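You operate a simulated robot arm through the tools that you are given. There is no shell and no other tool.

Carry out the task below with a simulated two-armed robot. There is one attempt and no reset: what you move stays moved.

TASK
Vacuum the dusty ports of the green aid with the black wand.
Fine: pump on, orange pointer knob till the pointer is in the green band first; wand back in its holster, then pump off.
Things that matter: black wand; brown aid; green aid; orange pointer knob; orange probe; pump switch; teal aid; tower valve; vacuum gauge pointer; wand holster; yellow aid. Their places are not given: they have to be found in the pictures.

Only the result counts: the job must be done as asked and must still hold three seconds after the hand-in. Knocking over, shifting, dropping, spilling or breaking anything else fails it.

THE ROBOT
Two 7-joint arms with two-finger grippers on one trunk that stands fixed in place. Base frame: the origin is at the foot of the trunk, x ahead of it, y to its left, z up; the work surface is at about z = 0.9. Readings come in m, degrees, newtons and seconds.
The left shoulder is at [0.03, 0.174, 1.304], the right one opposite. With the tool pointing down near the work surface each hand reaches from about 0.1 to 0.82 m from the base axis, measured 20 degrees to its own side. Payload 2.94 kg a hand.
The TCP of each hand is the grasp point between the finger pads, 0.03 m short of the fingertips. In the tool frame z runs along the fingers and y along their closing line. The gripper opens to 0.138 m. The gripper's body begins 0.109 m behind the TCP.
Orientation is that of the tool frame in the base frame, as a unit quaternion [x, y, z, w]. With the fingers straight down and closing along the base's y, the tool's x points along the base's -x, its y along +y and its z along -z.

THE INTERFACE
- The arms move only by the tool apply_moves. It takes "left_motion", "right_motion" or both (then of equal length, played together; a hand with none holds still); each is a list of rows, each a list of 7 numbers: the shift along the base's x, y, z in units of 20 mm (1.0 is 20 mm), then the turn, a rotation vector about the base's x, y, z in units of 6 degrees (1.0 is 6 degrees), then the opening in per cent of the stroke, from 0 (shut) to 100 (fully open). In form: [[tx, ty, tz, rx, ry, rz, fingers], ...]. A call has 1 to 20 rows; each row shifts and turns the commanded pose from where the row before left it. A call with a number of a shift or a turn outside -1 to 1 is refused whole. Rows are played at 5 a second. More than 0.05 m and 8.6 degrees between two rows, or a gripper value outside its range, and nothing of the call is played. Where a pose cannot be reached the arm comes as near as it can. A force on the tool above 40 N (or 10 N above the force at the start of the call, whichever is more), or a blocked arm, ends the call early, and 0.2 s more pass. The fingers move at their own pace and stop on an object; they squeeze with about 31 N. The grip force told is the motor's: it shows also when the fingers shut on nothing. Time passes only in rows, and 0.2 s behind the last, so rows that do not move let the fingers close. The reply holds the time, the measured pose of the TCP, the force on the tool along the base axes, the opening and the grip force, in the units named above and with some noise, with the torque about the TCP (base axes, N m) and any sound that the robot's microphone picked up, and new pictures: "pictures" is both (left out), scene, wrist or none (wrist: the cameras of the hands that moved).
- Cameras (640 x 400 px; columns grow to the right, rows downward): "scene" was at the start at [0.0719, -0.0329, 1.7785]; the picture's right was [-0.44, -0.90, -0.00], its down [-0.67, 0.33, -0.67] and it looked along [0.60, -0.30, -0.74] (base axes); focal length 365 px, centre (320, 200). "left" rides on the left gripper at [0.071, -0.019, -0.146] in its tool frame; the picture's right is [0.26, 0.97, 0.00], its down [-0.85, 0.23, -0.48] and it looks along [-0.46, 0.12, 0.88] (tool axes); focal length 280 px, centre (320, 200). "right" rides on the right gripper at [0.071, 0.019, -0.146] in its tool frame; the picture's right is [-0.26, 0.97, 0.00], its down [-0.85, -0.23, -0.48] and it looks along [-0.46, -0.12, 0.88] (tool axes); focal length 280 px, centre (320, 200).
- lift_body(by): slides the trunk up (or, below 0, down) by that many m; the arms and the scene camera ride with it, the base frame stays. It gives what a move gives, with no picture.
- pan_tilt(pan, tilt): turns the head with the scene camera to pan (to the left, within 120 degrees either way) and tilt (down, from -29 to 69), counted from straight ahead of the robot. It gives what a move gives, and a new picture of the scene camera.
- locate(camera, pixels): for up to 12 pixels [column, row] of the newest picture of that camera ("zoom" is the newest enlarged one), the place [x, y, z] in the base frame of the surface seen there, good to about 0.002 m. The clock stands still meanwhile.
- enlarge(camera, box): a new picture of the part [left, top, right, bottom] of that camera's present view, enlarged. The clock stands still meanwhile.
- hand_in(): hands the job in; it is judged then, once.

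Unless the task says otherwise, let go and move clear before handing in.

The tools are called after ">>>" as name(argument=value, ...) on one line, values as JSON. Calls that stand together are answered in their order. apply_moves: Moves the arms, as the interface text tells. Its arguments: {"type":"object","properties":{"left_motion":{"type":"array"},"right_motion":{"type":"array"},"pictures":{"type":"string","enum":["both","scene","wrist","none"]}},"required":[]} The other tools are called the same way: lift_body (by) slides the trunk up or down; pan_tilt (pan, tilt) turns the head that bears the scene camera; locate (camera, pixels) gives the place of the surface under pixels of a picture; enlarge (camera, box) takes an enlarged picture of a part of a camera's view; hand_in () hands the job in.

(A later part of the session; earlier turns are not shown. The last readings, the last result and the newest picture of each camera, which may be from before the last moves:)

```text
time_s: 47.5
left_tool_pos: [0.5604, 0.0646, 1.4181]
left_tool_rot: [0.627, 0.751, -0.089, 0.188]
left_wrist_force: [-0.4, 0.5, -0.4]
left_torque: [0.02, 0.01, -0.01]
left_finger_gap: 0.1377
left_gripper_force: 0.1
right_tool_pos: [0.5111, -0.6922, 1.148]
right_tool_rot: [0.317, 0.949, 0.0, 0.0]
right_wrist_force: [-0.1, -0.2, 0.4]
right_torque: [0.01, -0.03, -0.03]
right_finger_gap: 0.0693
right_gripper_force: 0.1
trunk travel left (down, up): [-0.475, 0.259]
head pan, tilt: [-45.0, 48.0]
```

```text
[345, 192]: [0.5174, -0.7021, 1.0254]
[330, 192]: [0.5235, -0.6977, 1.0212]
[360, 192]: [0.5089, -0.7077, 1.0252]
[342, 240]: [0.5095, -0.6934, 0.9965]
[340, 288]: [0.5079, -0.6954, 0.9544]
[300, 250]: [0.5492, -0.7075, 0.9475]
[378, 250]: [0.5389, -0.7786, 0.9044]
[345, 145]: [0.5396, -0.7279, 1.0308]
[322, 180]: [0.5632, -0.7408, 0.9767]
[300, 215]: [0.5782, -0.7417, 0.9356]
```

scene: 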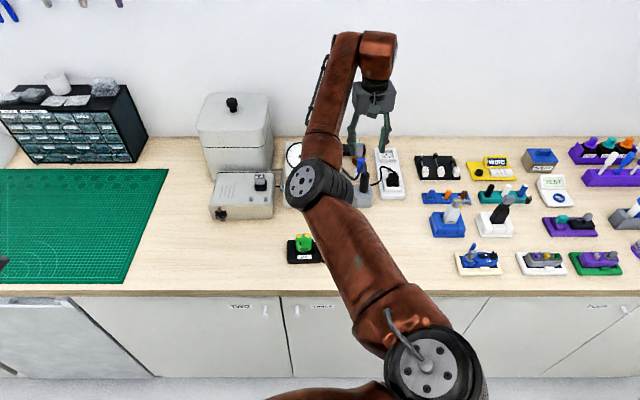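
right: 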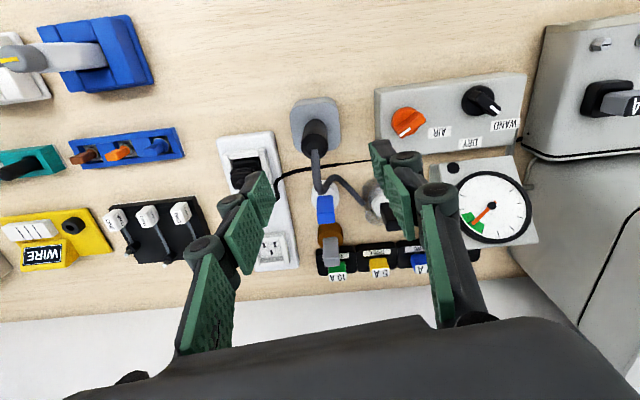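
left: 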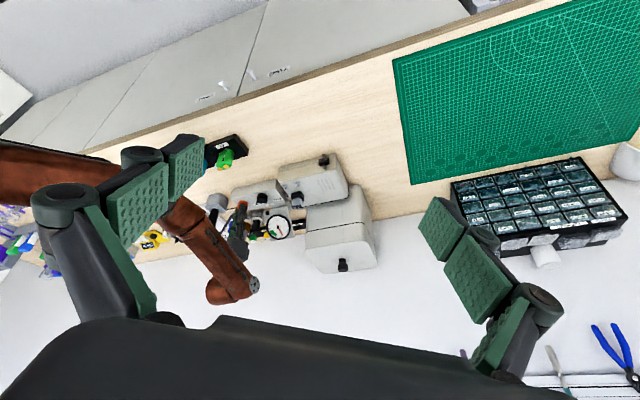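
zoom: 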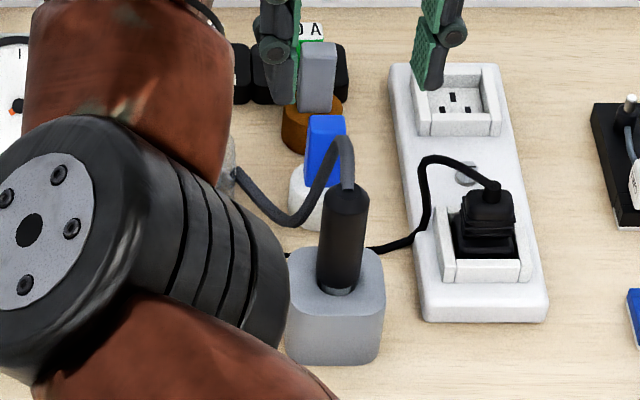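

The wand handle is vertical, about 24 mm thick, centred near (0.5175,-0.703), with its top at z 1.025. I'll narrow the opening and descend around it.

>>> apply_moves(right_motion=[[0.16, -0.27, -0.5, 0, 0, 0, 38], [0.16, -0.27, -0.8, 0, 0, 0, 38], [0, 0, -1, 0, 0, 0, 38], [0, 0, -1, 0, 0, 0, 38], [0, 0, -1, 0, 0, 0, 38], [0, 0, -1, 0, 0, 0, 38], [0, 0, 0, 0, 0, 0, 38]])

>>> enlarge(camera="right", box=[220, 100, 420, 260])

>>> enlarge(camera="scene", box=[320, 135, 400, 215])

```text
time_s: 49.0
left_tool_pos: [0.5611, 0.0661, 1.418]
left_tool_rot: [0.627, 0.751, -0.09, 0.189]
left_wrist_force: [-0.2, 0.4, -0.9]
left_torque: [0.02, 0.02, 0.01]
left_finger_gap: 0.1381
left_gripper_force: 0.1
right_tool_pos: [0.5186, -0.7026, 1.0418]
right_tool_rot: [0.316, 0.949, 0.0, 0.0]
right_wrist_force: [0.5, 0.2, -0.8]
right_torque: [0.02, -0.02, -0.02]
right_finger_gap: 0.0522
right_gripper_force: 0.1
trunk travel left (down, up): [-0.475, 0.259]
head pan, tilt: [-45.0, 48.0]
```

scene: 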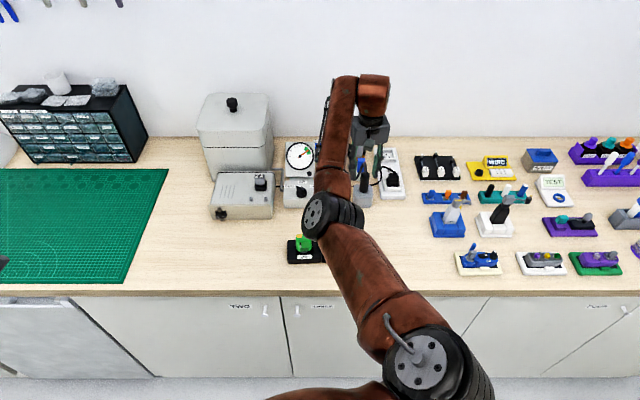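
right: 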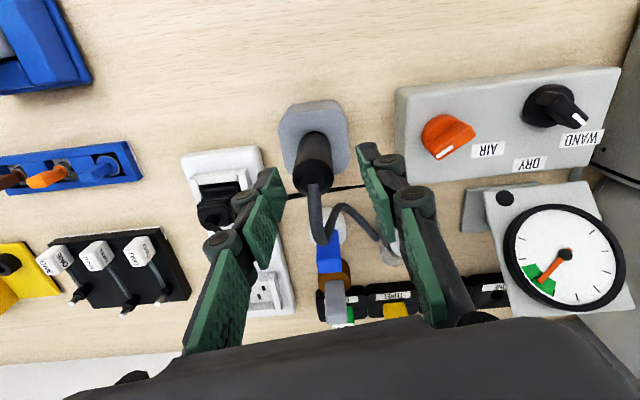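

```text
2.50 times, centred on (320, 180) of right
```

zoom: 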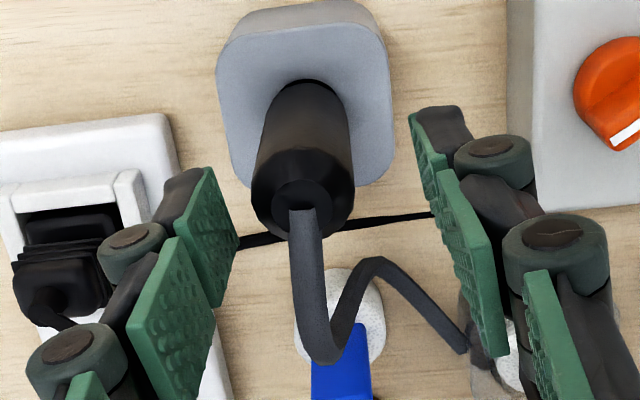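

```text
5.00 times, centred on (360, 175) of scene
```

zoom: 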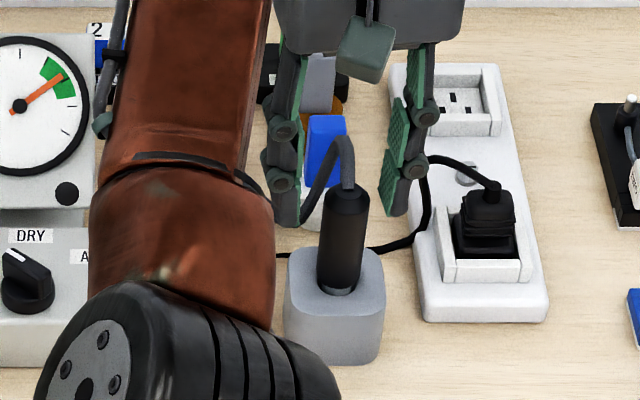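

>>> locate(camera="right", pixels=[[215, 195], [205, 215], [228, 200], [240, 190], [212, 170]])

```text
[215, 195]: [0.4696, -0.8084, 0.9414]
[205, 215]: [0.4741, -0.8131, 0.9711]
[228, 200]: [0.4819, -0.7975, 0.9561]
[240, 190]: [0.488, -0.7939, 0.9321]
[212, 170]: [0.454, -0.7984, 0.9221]
```

The nearest plug edge is about 97 mm along the closing line, so there's room. I'll go down 42 mm and close on the handle.

>>> apply_moves(right_motion=[[0, 0, -0.7, 0, 0, 0, 38], [0, 0, -0.7, 0, 0, 0, 38], [0, 0, -0.7, 0, 0, 0, 38], [0, 0, 0, 0, 0, 0, 0], [0, 0, 0, 0, 0, 0, 0], [0, 0, 0, 0, 0, 0, 0], [0, 0, 0, 0, 0, 0, 0]])

>>> enlarge(camera="right", box=[220, 100, 420, 260])

>>> enlarge(camera="scene", box=[320, 135, 400, 215])

```text
time_s: 50.6
left_tool_pos: [0.5605, 0.0648, 1.4181]
left_tool_rot: [0.627, 0.751, -0.089, 0.188]
left_wrist_force: [0.8, 0.3, -0.4]
left_torque: [0.01, -0.02, -0.03]
left_finger_gap: 0.138
left_gripper_force: 0.1
right_tool_pos: [0.5176, -0.7045, 0.9992]
right_tool_rot: [0.317, 0.948, 0.0, -0.001]
right_wrist_force: [-4.1, -2.1, -1.3]
right_torque: [-0.16, 0.18, 0.03]
right_finger_gap: 0.0271
right_gripper_force: 30.9
trunk travel left (down, up): [-0.475, 0.259]
head pan, tilt: [-45.0, 48.0]
```

scene: 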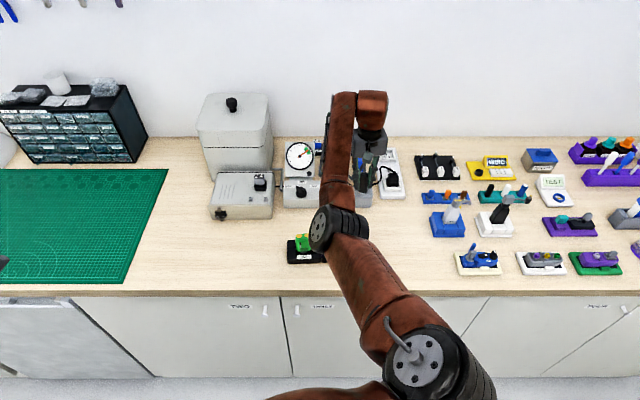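
right: 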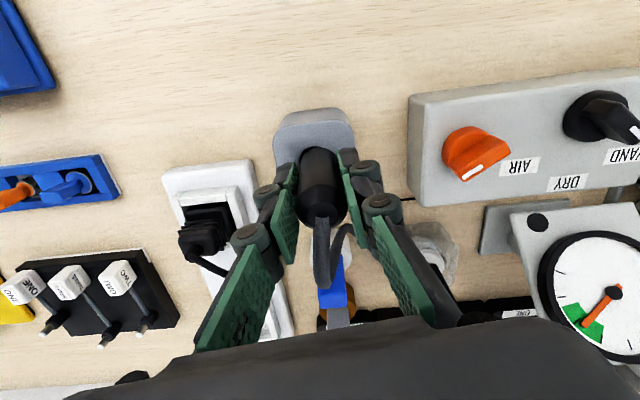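

```text
2.50 times, centred on (320, 180) of right
```

zoom: 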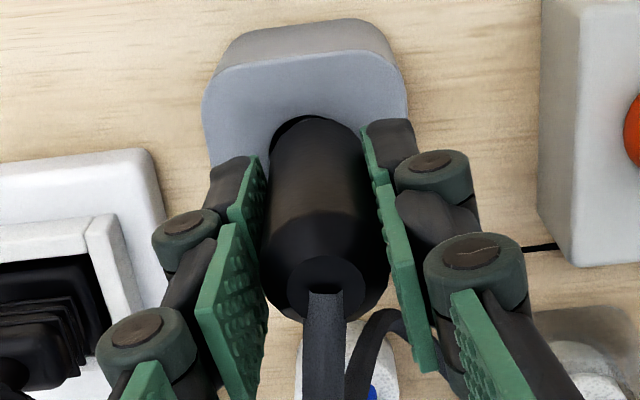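

```text
5.00 times, centred on (360, 175) of scene
```

zoom: 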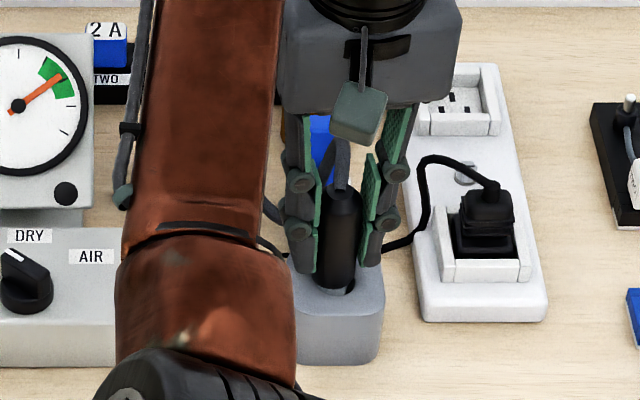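

The handle is gripped (gap 27 mm) and the gauge still reads green. I'll note the holster pose as TCP (0.5176,-0.7045,0.9992) and lift straight up slowly.

>>> apply_moves(right_motion=[[0, 0, 0.4, 0, 0, 0, 0], [0, 0, 0.5, 0, 0, 0, 0], [0, 0, 0.5, 0, 0, 0, 0], [0, 0, 0.5, 0, 0, 0, 0], [0, 0, 0.5, 0, 0, 0, 0], [0, 0, 0.5, 0, 0, 0, 0], [0, 0, 0.5, 0, 0, 0, 0], [0, 0, 0.5, 0, 0, 0, 0], [0, 0, 0.5, 0, 0, 0, 0], [0, 0, 0.5, 0, 0, 0, 0]])

>>> enlarge(camera="right", box=[220, 100, 420, 260])

>>> enlarge(camera="scene", box=[320, 115, 400, 215])

```text
time_s: 52.9
left_tool_pos: [0.5609, 0.067, 1.4185]
left_tool_rot: [0.626, 0.751, -0.09, 0.189]
left_wrist_force: [-0.6, -0.3, 0.3]
left_torque: [-0.01, -0.02, -0.02]
left_finger_gap: 0.1379
left_gripper_force: 0.1
right_tool_pos: [0.5186, -0.7029, 1.0982]
right_tool_rot: [0.317, 0.949, -0.001, 0.0]
right_wrist_force: [-0.1, -0.3, -0.4]
right_torque: [-0.01, -0.01, 0.0]
right_finger_gap: 0.0268
right_gripper_force: 31.0
trunk travel left (down, up): [-0.475, 0.259]
head pan, tilt: [-45.0, 48.0]
```

scene: 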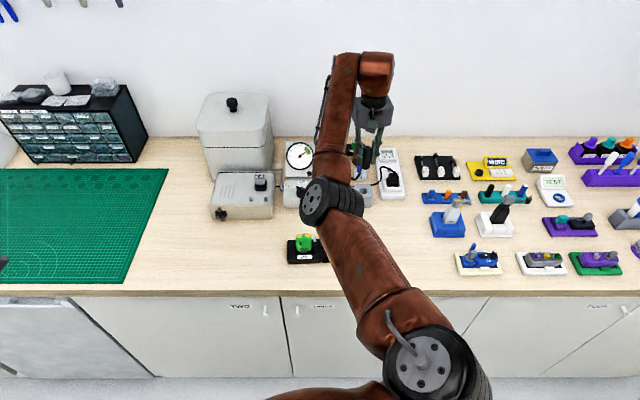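
right: 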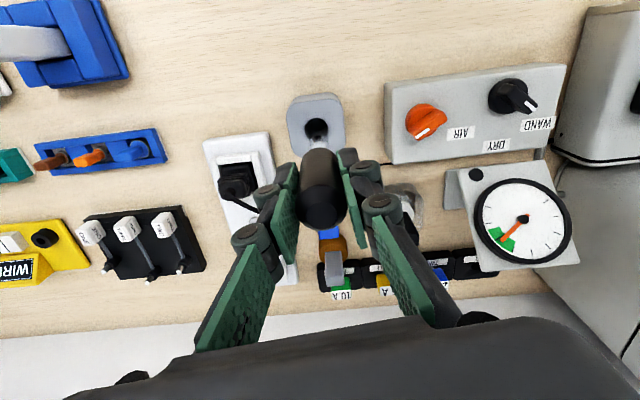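

```text
2.50 times, centred on (320, 180) of right
```

zoom: 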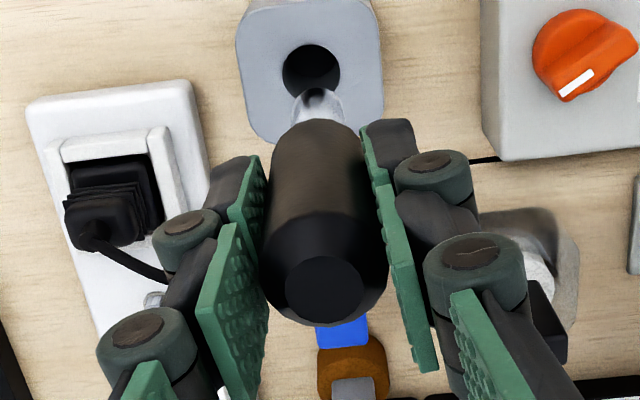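

```text
4.00 times, centred on (360, 165) of scene
```

zoom: 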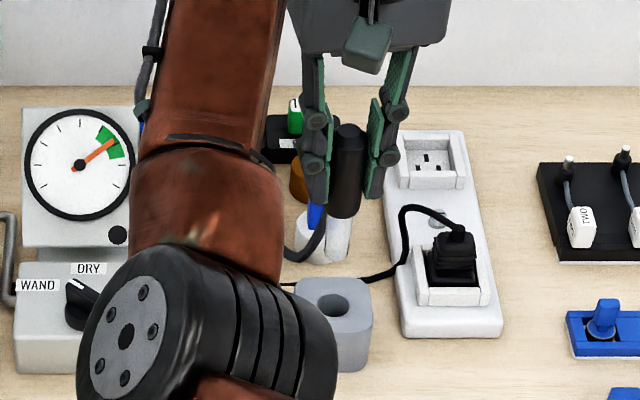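

The wand is out of the holster with a silver nozzle at its lower end. I'll look at it from the left camera to judge its length.

>>> enlarge(camera="left", box=[180, 150, 300, 250])

>>> enlarge(camera="scene", box=[345, 140, 377, 200])

>>> enlarge(camera="right", box=[295, 110, 343, 190])

```text
4.00 times, centred on (240, 200) of left
```

zoom: 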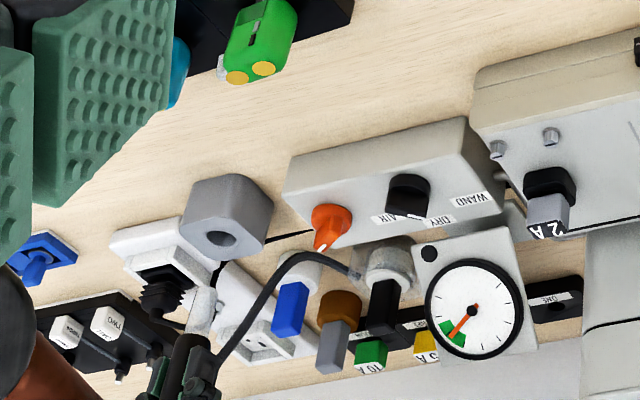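

```text
6.67 times, centred on (361, 170) of scene
```

zoom: 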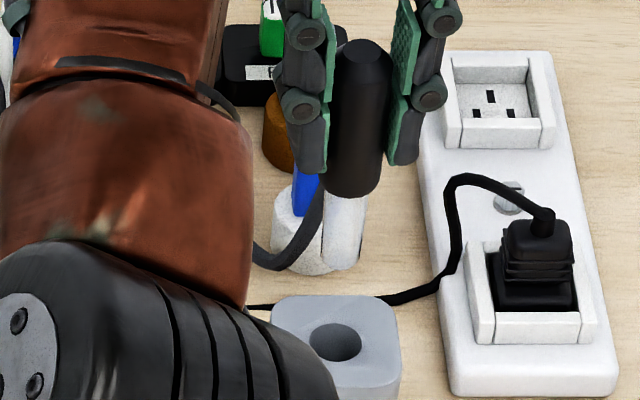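

```text
5.00 times, centred on (319, 150) of right
```

zoom: 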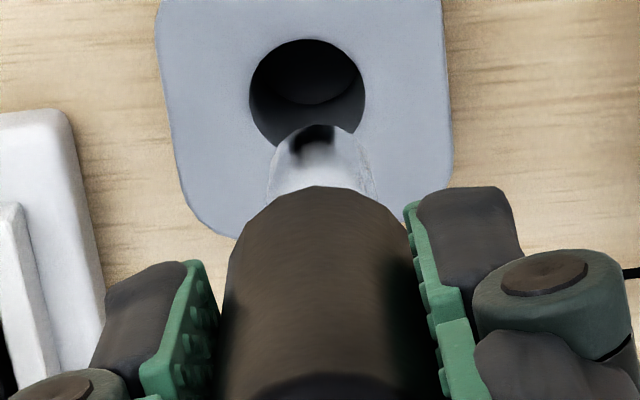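

>>> locate(camera="right", pixels=[[319, 137], [319, 141], [318, 145], [316, 143], [323, 143], [318, 152], [318, 200], [310, 170]])

>>> enlarge(camera="scene", box=[345, 140, 377, 200])

>>> locate(camera="zoom", pixels=[[348, 205], [346, 230], [344, 255], [342, 266], [355, 190], [360, 100], [362, 50], [330, 240], [360, 240]])

```text
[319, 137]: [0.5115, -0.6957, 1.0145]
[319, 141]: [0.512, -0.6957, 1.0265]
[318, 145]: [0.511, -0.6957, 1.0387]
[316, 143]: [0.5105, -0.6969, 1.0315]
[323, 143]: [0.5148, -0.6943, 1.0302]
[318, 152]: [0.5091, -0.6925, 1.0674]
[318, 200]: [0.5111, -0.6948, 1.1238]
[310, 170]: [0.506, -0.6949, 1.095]
```

```text
6.67 times, centred on (361, 170) of scene
```

zoom: 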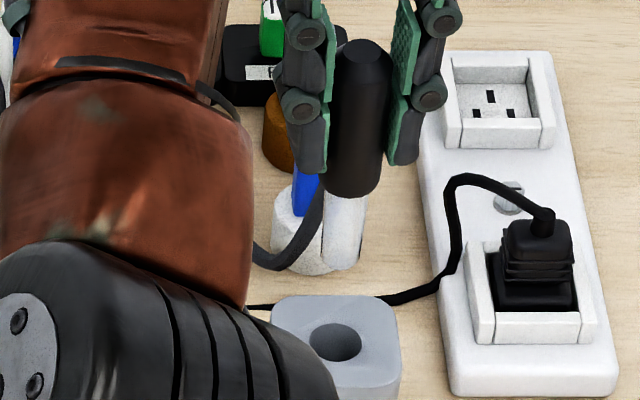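

```text
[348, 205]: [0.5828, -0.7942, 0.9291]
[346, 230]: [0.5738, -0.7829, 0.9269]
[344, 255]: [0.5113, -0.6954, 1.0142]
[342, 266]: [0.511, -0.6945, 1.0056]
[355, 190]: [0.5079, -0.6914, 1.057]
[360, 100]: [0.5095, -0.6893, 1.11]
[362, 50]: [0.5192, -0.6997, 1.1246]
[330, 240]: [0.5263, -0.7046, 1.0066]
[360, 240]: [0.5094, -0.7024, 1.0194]
```

The nozzle tip is about 94 mm below the TCP. Now I'll zoom in on the green aid's two yellow ports from the left and scene cameras.

>>> enlarge(camera="left", box=[200, 140, 264, 180])

>>> enlarge(camera="scene", box=[280, 225, 328, 270])

>>> locate(camera="zoom", pixels=[[300, 130], [320, 130], [340, 130], [360, 130], [380, 130], [300, 160], [340, 160], [380, 160]])

```text
10.00 times, centred on (232, 160) of left
```

zoom: 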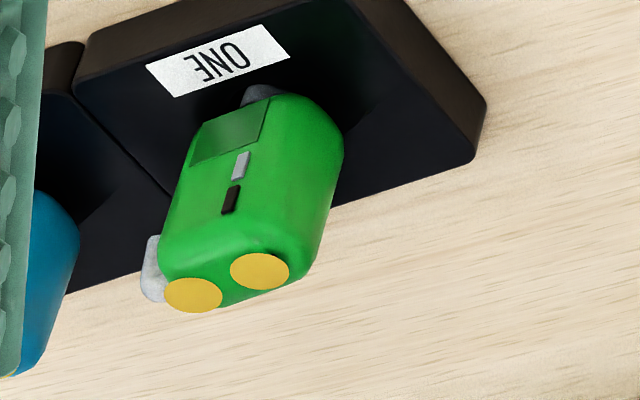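

```text
8.89 times, centred on (304, 248) of scene
```

zoom: 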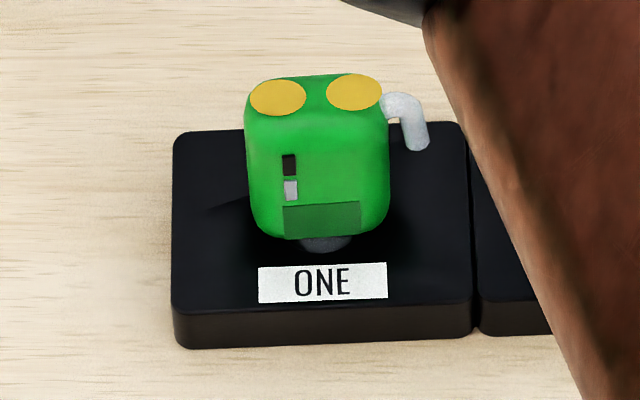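

```text
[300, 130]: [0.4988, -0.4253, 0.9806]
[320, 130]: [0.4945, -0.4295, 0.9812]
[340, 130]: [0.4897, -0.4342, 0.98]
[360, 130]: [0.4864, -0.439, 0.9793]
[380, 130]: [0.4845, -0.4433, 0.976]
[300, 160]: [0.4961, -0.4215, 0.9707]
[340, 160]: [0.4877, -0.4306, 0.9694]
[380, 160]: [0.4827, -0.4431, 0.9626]
```

>>> locate(camera="zoom", pixels=[[278, 97], [278, 82], [278, 112], [255, 97], [300, 97], [354, 92], [354, 77], [354, 107], [332, 92], [376, 92], [320, 85], [320, 105]])

```text
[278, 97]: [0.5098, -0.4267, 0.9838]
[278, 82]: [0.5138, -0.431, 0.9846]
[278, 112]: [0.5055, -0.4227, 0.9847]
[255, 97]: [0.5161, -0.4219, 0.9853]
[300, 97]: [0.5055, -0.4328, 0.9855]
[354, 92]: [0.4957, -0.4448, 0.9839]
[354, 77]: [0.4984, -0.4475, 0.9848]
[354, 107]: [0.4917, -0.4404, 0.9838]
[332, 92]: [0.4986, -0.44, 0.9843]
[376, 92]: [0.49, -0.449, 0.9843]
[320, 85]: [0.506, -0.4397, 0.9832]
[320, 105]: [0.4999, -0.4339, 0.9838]
```

The ports lie flat on top of the aid at (0.510,-0.427,0.985) and (0.495,-0.445,0.984), each about 14 mm across. I'll raise the wand and carry it to a point above the first port.

>>> apply_moves(right_motion=[[0, 0, 0.85, 0, 0, 0, 0], [0, 0, 0.85, 0, 0, 0, 0], [0, 0, 0.85, 0, 0, 0, 0], [-0.03, 0.986, 0, 0, 0, 0, 0], [-0.03, 0.986, 0, 0, 0, 0, 0], [-0.03, 0.986, 0, 0, 0, 0, 0], [-0.03, 0.986, 0, 0, 0, 0, 0], [-0.03, 0.986, 0, 0, 0, 0, 0], [-0.03, 0.986, 0, 0, 0, 0, 0], [-0.03, 0.986, 0, 0, 0, 0, 0], [-0.03, 0.986, 0, 0, 0, 0, 0], [-0.03, 0.986, 0, 0, 0, 0, 0], [-0.03, 0.986, 0, 0, 0, 0, 0], [-0.03, 0.986, 0, 0, 0, 0, 0], [-0.03, 0.986, 0, 0, 0, 0, 0], [-0.03, 0.986, 0, 0, 0, 0, 0], [-0.03, 0.986, 0, 0, 0, 0, 0], [0, 0, 0, 0, 0, 0, 0]])

>>> enlarge(camera="right", box=[240, 100, 400, 220])

>>> enlarge(camera="scene", box=[270, 150, 350, 280])

>>> enlarge(camera="left", box=[180, 130, 310, 250])

```text
time_s: 56.6
left_tool_pos: [0.5613, 0.0653, 1.4176]
left_tool_rot: [0.627, 0.751, -0.09, 0.187]
left_wrist_force: [-0.1, -0.4, 0.0]
left_torque: [0.0, 0.0, -0.02]
left_finger_gap: 0.1379
left_gripper_force: 0.1
right_tool_pos: [0.5106, -0.4267, 1.1491]
right_tool_rot: [0.316, 0.949, 0.0, 0.0]
right_wrist_force: [-0.2, 0.0, -0.7]
right_torque: [0.06, 0.02, -0.02]
right_finger_gap: 0.0265
right_gripper_force: 31.5
trunk travel left (down, up): [-0.475, 0.259]
head pan, tilt: [-45.0, 48.0]
```

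scene: 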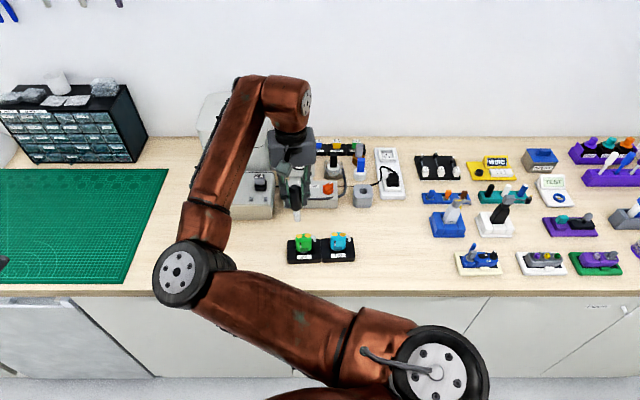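
right: 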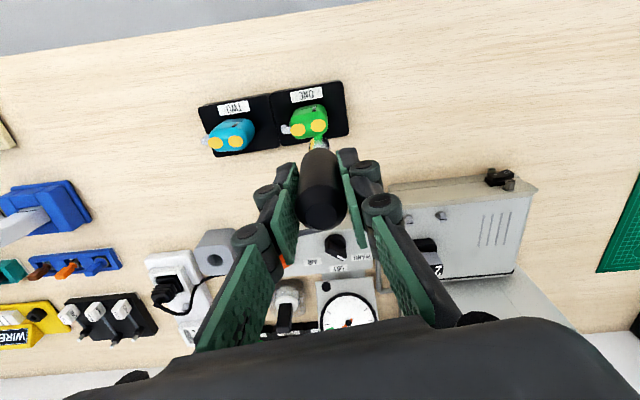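

```text
3.33 times, centred on (320, 160) of right
```

zoom: 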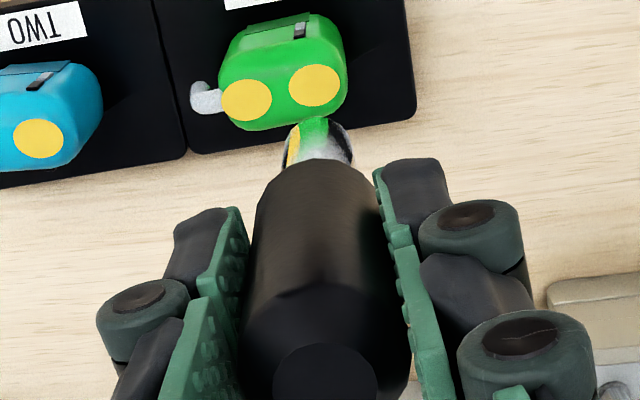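

```text
3.08 times, centred on (310, 215) of scene
```

zoom: 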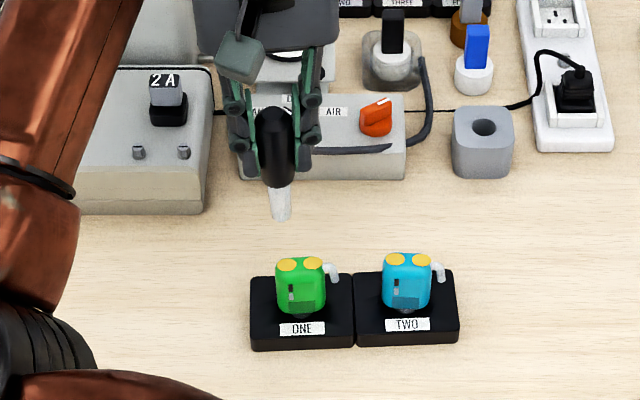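

```text
3.33 times, centred on (245, 190) of left
```

zoom: 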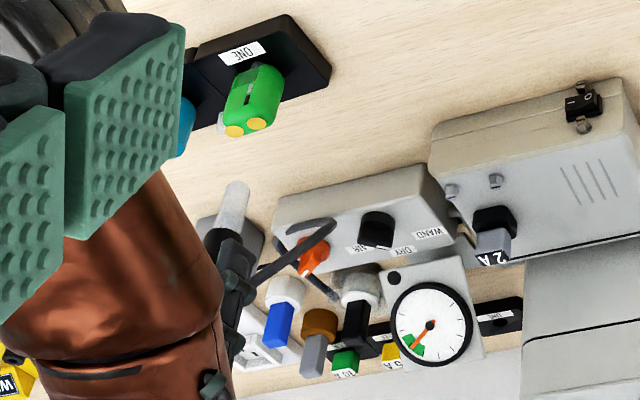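

The nozzle shows at scene (297,219) and the gauge is still in green. I'll locate the nozzle tip exactly.

>>> enlarge(camera="scene", box=[280, 195, 320, 255])

>>> locate(camera="scene", pixels=[[297, 219], [297, 220], [297, 221], [296, 220], [298, 220], [297, 212], [297, 215], [294, 219], [300, 219]])

>>> locate(camera="left", pixels=[[220, 186], [219, 187], [218, 190], [215, 198], [217, 193]])

```text
6.67 times, centred on (300, 225) of scene
```

zoom: 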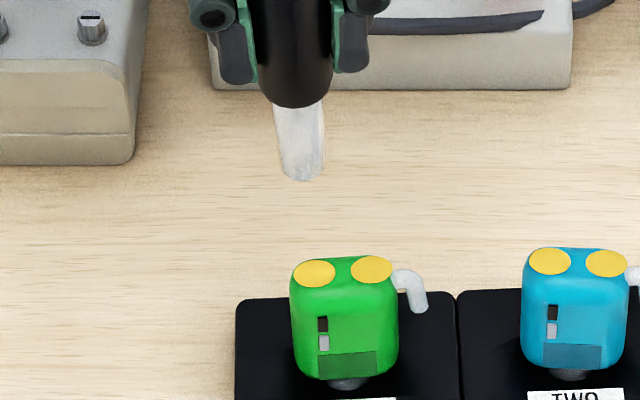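

```text
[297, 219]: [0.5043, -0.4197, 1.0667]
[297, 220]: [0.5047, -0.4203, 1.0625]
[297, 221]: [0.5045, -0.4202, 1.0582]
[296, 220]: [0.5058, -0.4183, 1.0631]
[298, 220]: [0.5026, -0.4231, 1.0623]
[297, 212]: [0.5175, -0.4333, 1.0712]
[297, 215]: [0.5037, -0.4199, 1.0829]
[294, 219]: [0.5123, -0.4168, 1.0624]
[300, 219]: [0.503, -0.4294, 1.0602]
```

```text
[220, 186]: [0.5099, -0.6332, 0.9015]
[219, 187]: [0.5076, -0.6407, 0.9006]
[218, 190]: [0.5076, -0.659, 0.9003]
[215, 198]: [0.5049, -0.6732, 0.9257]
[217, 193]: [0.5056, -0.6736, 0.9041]
```

The nozzle axis is within 1.5 mm of the first port and its tip is at z 1.055. I'll lower until the tip is about 4 mm above the port.

>>> apply_moves(right_motion=[[0, -0.04, -0.7, 0, 0, 0, 0], [0, 0, -0.7, 0, 0, 0, 0], [0, 0, -0.7, 0, 0, 0, 0], [0, 0, -0.6, 0, 0, 0, 0], [0, 0, -0.5, 0, 0, 0, 0], [0, 0, 0, 0, 0, 0, 0], [0, 0, 0, 0, 0, 0, 0]], pictures="scene")

>>> enlarge(camera="scene", box=[280, 205, 328, 265])

>>> enlarge(camera="left", box=[200, 140, 264, 190])

```text
time_s: 58.2
left_tool_pos: [0.5607, 0.0662, 1.4188]
left_tool_rot: [0.627, 0.751, -0.09, 0.189]
left_wrist_force: [-0.4, -0.5, -1.0]
left_torque: [0.0, -0.03, 0.0]
left_finger_gap: 0.138
left_gripper_force: 0.0
right_tool_pos: [0.5098, -0.4276, 1.0865]
right_tool_rot: [0.317, 0.949, 0.0, 0.0]
right_wrist_force: [-0.1, -0.1, -1.1]
right_torque: [-0.01, 0.0, 0.02]
right_finger_gap: 0.0267
right_gripper_force: 30.8
trunk travel left (down, up): [-0.475, 0.259]
head pan, tilt: [-45.0, 48.0]
```

scene: 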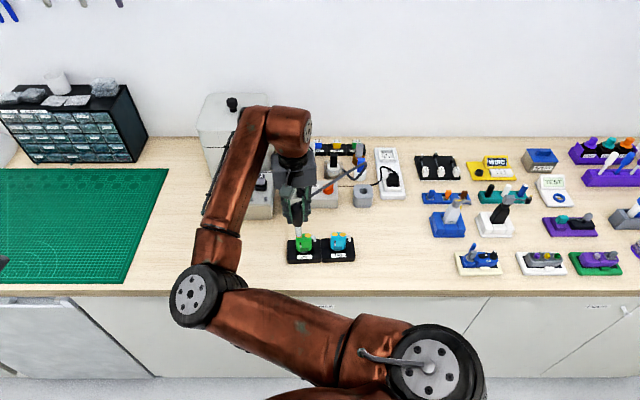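

```text
6.67 times, centred on (304, 235) of scene
```

zoom: 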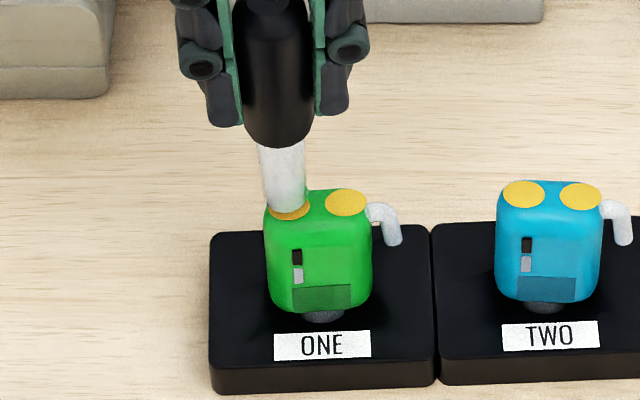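

```text
8.00 times, centred on (232, 165) of left
```

zoom: 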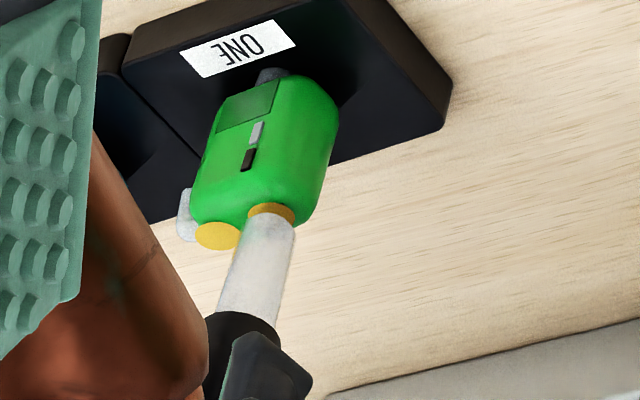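

The nozzle sits just above the first port, slightly left of centre. I'll lower 2 mm more with a small sideways correction and dwell to see whether the dust clears.

>>> apply_moves(right_motion=[[-0.03, -0.06, -0.1, 0, 0, 0, 0], [0, 0, 0, 0, 0, 0, 0], [0, 0, 0, 0, 0, 0, 0], [0, 0, 0, 0, 0, 0, 0], [0, 0, 0, 0, 0, 0, 0], [0, 0, 0, 0, 0, 0, 0], [0, 0, 0, 0, 0, 0, 0], [0, 0, 0, 0, 0, 0, 0], [0, 0, 0, 0, 0, 0, 0], [0, 0, 0, 0, 0, 0, 0]], pictures="scene")

>>> enlarge(camera="scene", box=[284, 215, 324, 255])

>>> enlarge(camera="left", box=[212, 150, 252, 180])

```text
time_s: 60.5
left_tool_pos: [0.5613, 0.0664, 1.4181]
left_tool_rot: [0.627, 0.751, -0.09, 0.188]
left_wrist_force: [0.6, 0.2, -0.6]
left_torque: [0.0, 0.02, -0.01]
left_finger_gap: 0.1379
left_gripper_force: 0.1
right_tool_pos: [0.5106, -0.4289, 1.0835]
right_tool_rot: [0.317, 0.948, 0.0, -0.001]
right_wrist_force: [0.4, -0.2, -0.3]
right_torque: [0.04, 0.02, 0.0]
right_finger_gap: 0.0268
right_gripper_force: 30.6
trunk travel left (down, up): [-0.475, 0.259]
head pan, tilt: [-45.0, 48.0]
```

scene: 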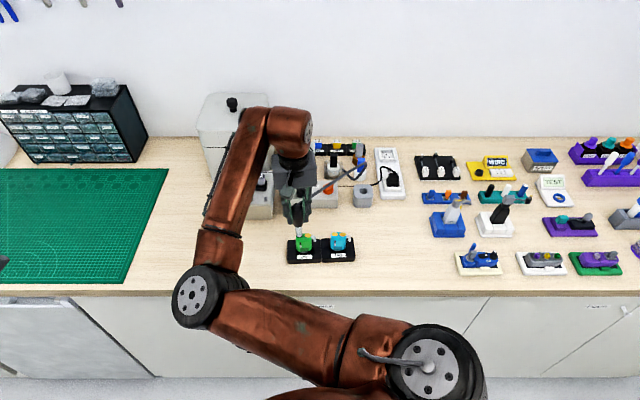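

```text
10.00 times, centred on (304, 235) of scene
```

zoom: 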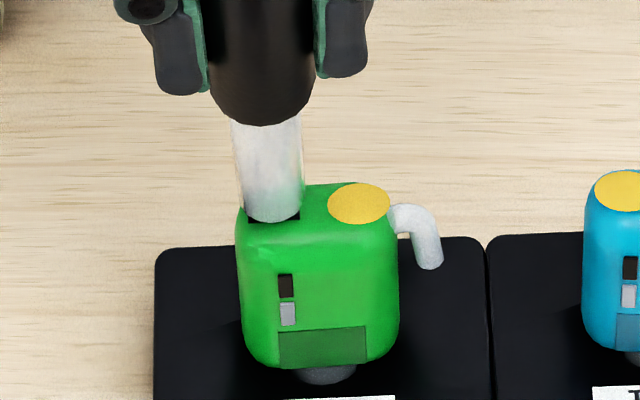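

```text
13.33 times, centred on (232, 165) of left
```

zoom: 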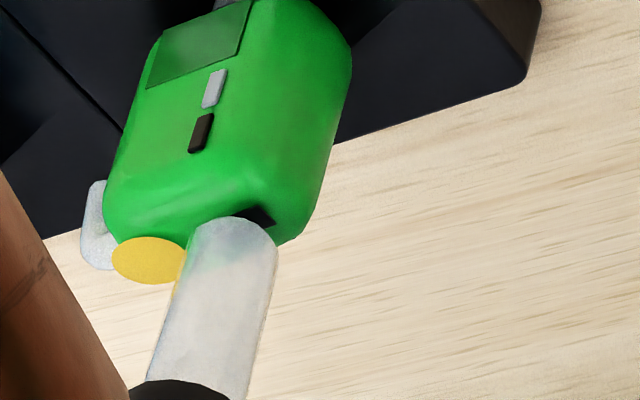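

The first port's yellow dust is gone and the black port shows. I'll lift 16 mm, shift to the second port at offset (-0.015,-0.018), and lower again.

>>> apply_moves(right_motion=[[0, 0, 0.4, 0, 0, 0, 0], [0, 0, 0.4, 0, 0, 0, 0], [-0.25, -0.295, 0, 0, 0, 0, 0], [-0.25, -0.295, 0, 0, 0, 0, 0], [-0.25, -0.295, 0, 0, 0, 0, 0], [0, 0, -0.4, 0, 0, 0, 0], [0, 0, -0.38, 0, 0, 0, 0], [0, 0, 0, 0, 0, 0, 0], [0, 0, 0, 0, 0, 0, 0], [0, 0, 0, 0, 0, 0, 0], [0, 0, 0, 0, 0, 0, 0], [0, 0, 0, 0, 0, 0, 0], [0, 0, 0, 0, 0, 0, 0], [0, 0, 0, 0, 0, 0, 0], [0, 0, 0, 0, 0, 0, 0]], pictures="scene")

>>> enlarge(camera="scene", box=[284, 215, 324, 255])

>>> enlarge(camera="left", box=[212, 150, 252, 180])

```text
time_s: 63.6
left_tool_pos: [0.5616, 0.0665, 1.4185]
left_tool_rot: [0.627, 0.751, -0.089, 0.188]
left_wrist_force: [0.1, 0.6, -0.1]
left_torque: [0.02, 0.02, 0.03]
left_finger_gap: 0.1379
left_gripper_force: 0.1
right_tool_pos: [0.4945, -0.447, 1.0841]
right_tool_rot: [0.317, 0.949, 0.0, 0.0]
right_wrist_force: [-0.1, 0.6, -0.3]
right_torque: [0.0, 0.0, 0.01]
right_finger_gap: 0.0267
right_gripper_force: 30.6
trunk travel left (down, up): [-0.475, 0.259]
head pan, tilt: [-45.0, 48.0]
```

scene: 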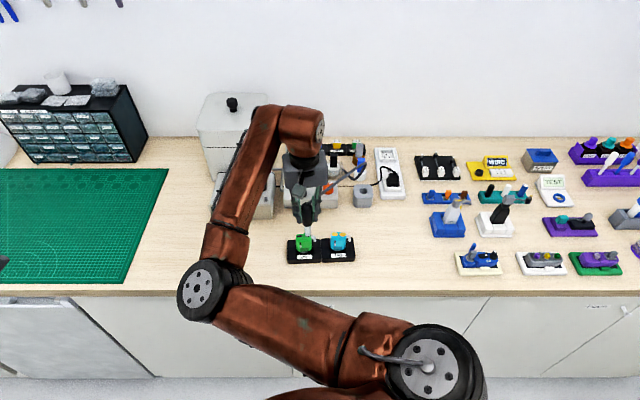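

```text
10.00 times, centred on (304, 235) of scene
```

zoom: 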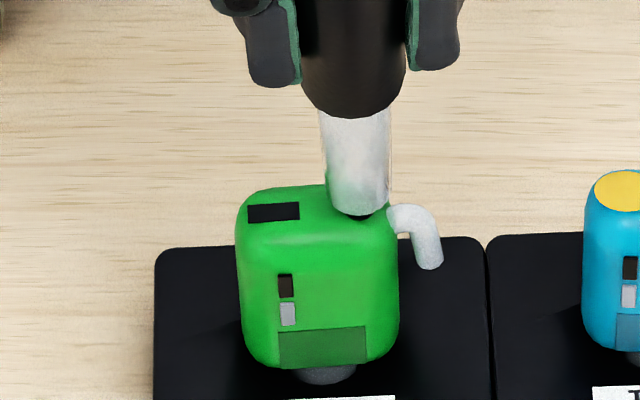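

```text
13.33 times, centred on (232, 165) of left
```

zoom: 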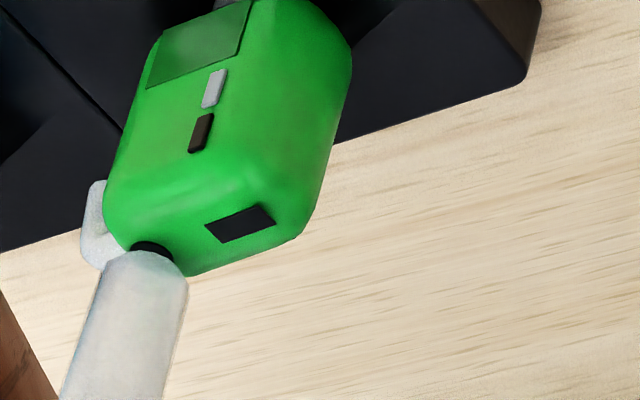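

Both ports are clean. I'll raise the wand and carry it back above the holster along the same path.

>>> apply_moves(right_motion=[[0, 0, 0.82, 0, 0, 0, 0], [0, 0, 0.82, 0, 0, 0, 0], [0, 0, 0.82, 0, 0, 0, 0], [0, 0, 0.82, 0, 0, 0, 0], [0.0904, -0.99, 0, 0, 0, 0, 0], [0.0904, -0.99, 0, 0, 0, 0, 0], [0.0904, -0.99, 0, 0, 0, 0, 0], [0.0904, -0.99, 0, 0, 0, 0, 0], [0.0904, -0.99, 0, 0, 0, 0, 0], [0.0904, -0.99, 0, 0, 0, 0, 0], [0.0904, -0.99, 0, 0, 0, 0, 0], [0.0904, -0.99, 0, 0, 0, 0, 0], [0.0904, -0.99, 0, 0, 0, 0, 0], [0.0904, -0.99, 0, 0, 0, 0, 0], [0.0904, -0.99, 0, 0, 0, 0, 0], [0.0904, -0.99, 0, 0, 0, 0, 0], [0.0904, -0.99, 0, 0, 0, 0, 0], [0, 0, 0, 0, 0, 0, 0]])

>>> enlarge(camera="right", box=[260, 80, 380, 180])

>>> enlarge(camera="scene", box=[284, 225, 344, 265])

>>> enlarge(camera="scene", box=[320, 135, 400, 215])

```text
time_s: 67.5
left_tool_pos: [0.562, 0.0667, 1.4173]
left_tool_rot: [0.627, 0.751, -0.09, 0.188]
left_wrist_force: [-0.1, -0.5, 0.9]
left_torque: [-0.02, 0.0, 0.0]
left_finger_gap: 0.138
left_gripper_force: 0.0
right_tool_pos: [0.5183, -0.7027, 1.1499]
right_tool_rot: [0.317, 0.949, 0.0, 0.0]
right_wrist_force: [0.4, 0.5, -0.4]
right_torque: [0.0, -0.02, 0.02]
right_finger_gap: 0.0271
right_gripper_force: 30.5
trunk travel left (down, up): [-0.475, 0.259]
head pan, tilt: [-45.0, 48.0]
```

scene: 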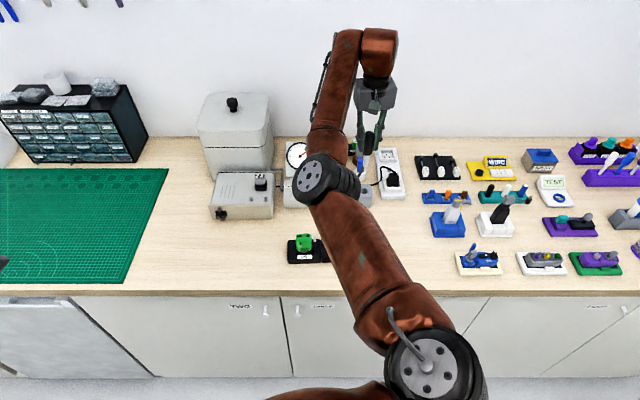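
right: 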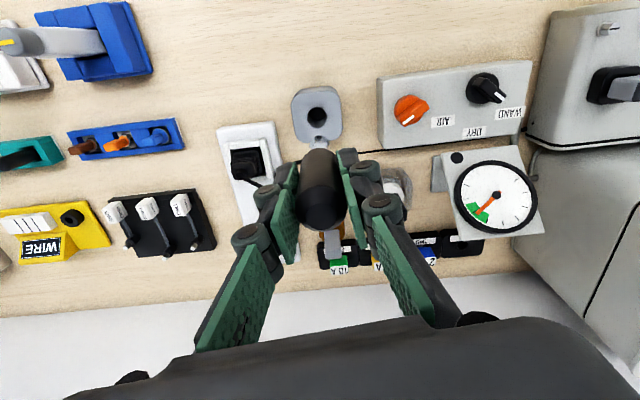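

```text
4.00 times, centred on (320, 130) of right
```

zoom: 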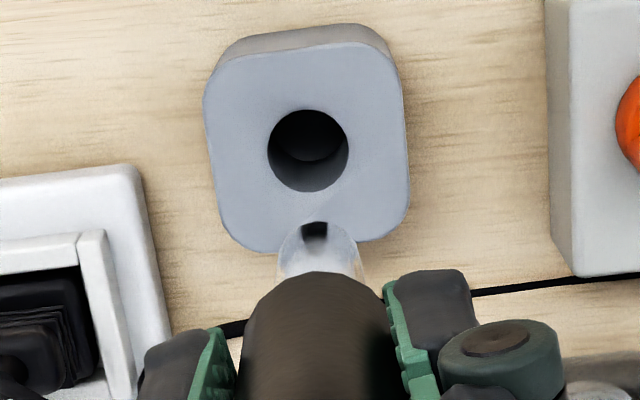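

```text
10.00 times, centred on (314, 245) of scene
```

zoom: 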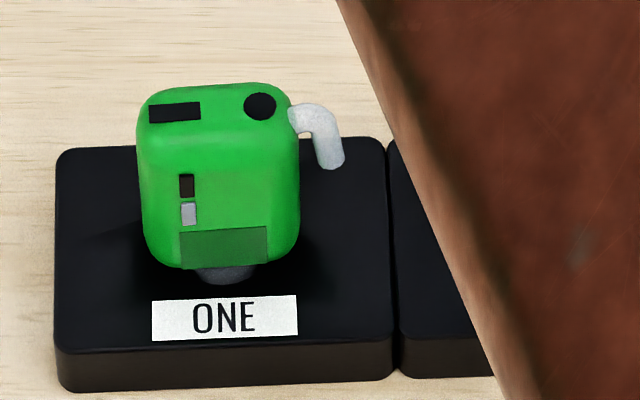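

```text
5.00 times, centred on (360, 175) of scene
```

zoom: 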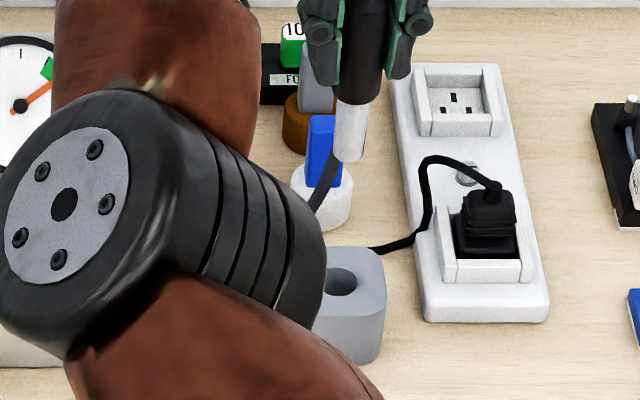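

Both ports on the green aid show clean and black. I'll check the holster hole's centre before inserting the wand.

>>> enlarge(camera="right", box=[260, 80, 380, 180])

>>> locate(camera="zoom", pixels=[[262, 150], [355, 150], [308, 104], [308, 199], [262, 130], [355, 170]])

```text
4.00 times, centred on (320, 130) of right
```

zoom: 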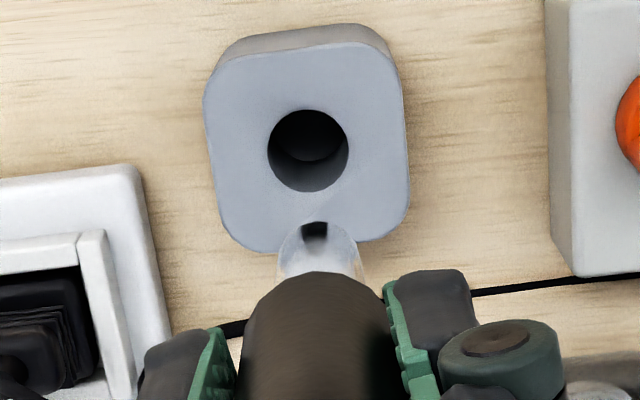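

```text
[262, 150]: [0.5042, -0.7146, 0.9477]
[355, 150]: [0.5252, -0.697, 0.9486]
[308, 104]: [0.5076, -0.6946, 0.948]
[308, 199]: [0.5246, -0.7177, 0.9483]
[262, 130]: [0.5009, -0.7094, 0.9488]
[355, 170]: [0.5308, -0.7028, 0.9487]
```

The hole centre measures about (0.5155,-0.706). I'll nudge the wand 1–2 mm that way, lower it to just above the hole and check.

>>> apply_moves(right_motion=[[-0.06, -0.08, -0.9, 0, 0, 0, 0], [0, 0, -0.9, 0, 0, 0, 0], [0, 0, -0.9, 0, 0, 0, 0], [0, 0, -0.9, 0, 0, 0, 0], [0, 0, -0.6, 0, 0, 0, 0], [0, 0, 0, 0, 0, 0, 0]])

>>> enlarge(camera="right", box=[270, 90, 370, 170])

>>> enlarge(camera="scene", box=[340, 145, 400, 215])

>>> enlarge(camera="left", box=[180, 170, 276, 250])

```text
time_s: 68.8
left_tool_pos: [0.5612, 0.0666, 1.4168]
left_tool_rot: [0.627, 0.751, -0.089, 0.187]
left_wrist_force: [0.7, 0.2, -0.5]
left_torque: [0.0, 0.0, -0.02]
left_finger_gap: 0.1381
left_gripper_force: 0.0
right_tool_pos: [0.5164, -0.7065, 1.0652]
right_tool_rot: [0.317, 0.949, 0.001, 0.0]
right_wrist_force: [-0.2, -0.1, 0.0]
right_torque: [0.03, 0.0, 0.04]
right_finger_gap: 0.0269
right_gripper_force: 31.1
trunk travel left (down, up): [-0.475, 0.259]
head pan, tilt: [-45.0, 48.0]
```

scene: 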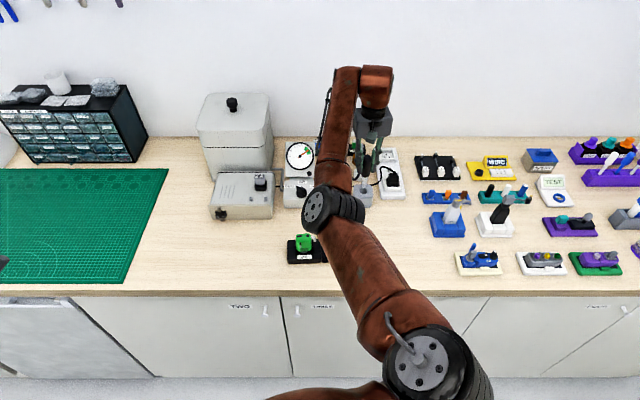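
right: 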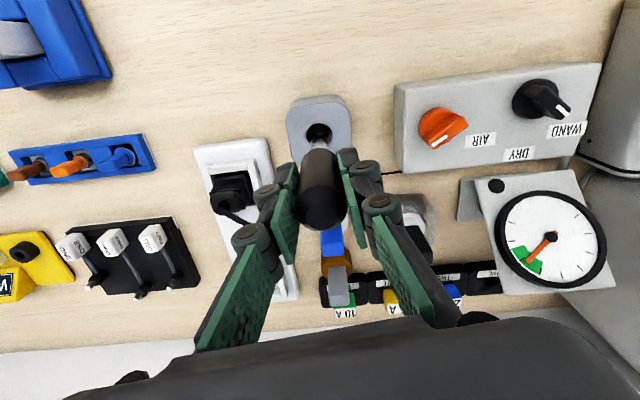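

```text
5.00 times, centred on (320, 130) of right
```

zoom: 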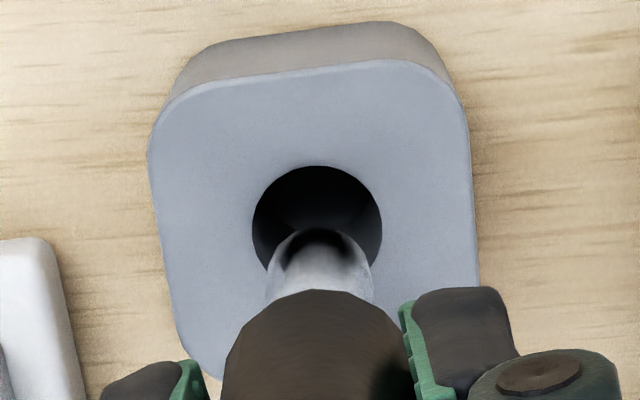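

```text
5.71 times, centred on (370, 180) of scene
```

zoom: 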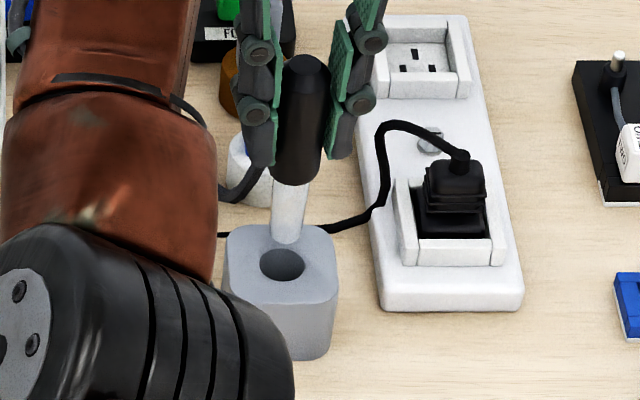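

```text
5.00 times, centred on (228, 210) of left
```

zoom: 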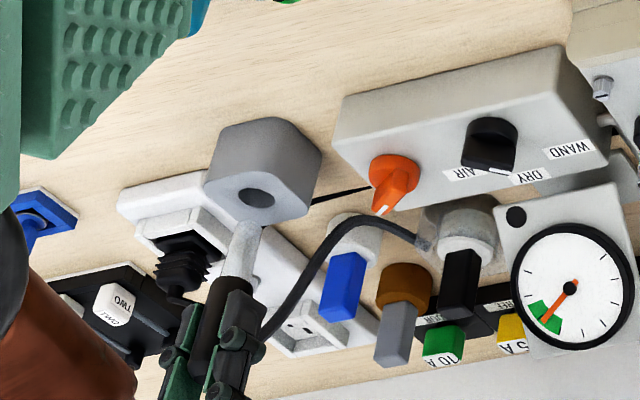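

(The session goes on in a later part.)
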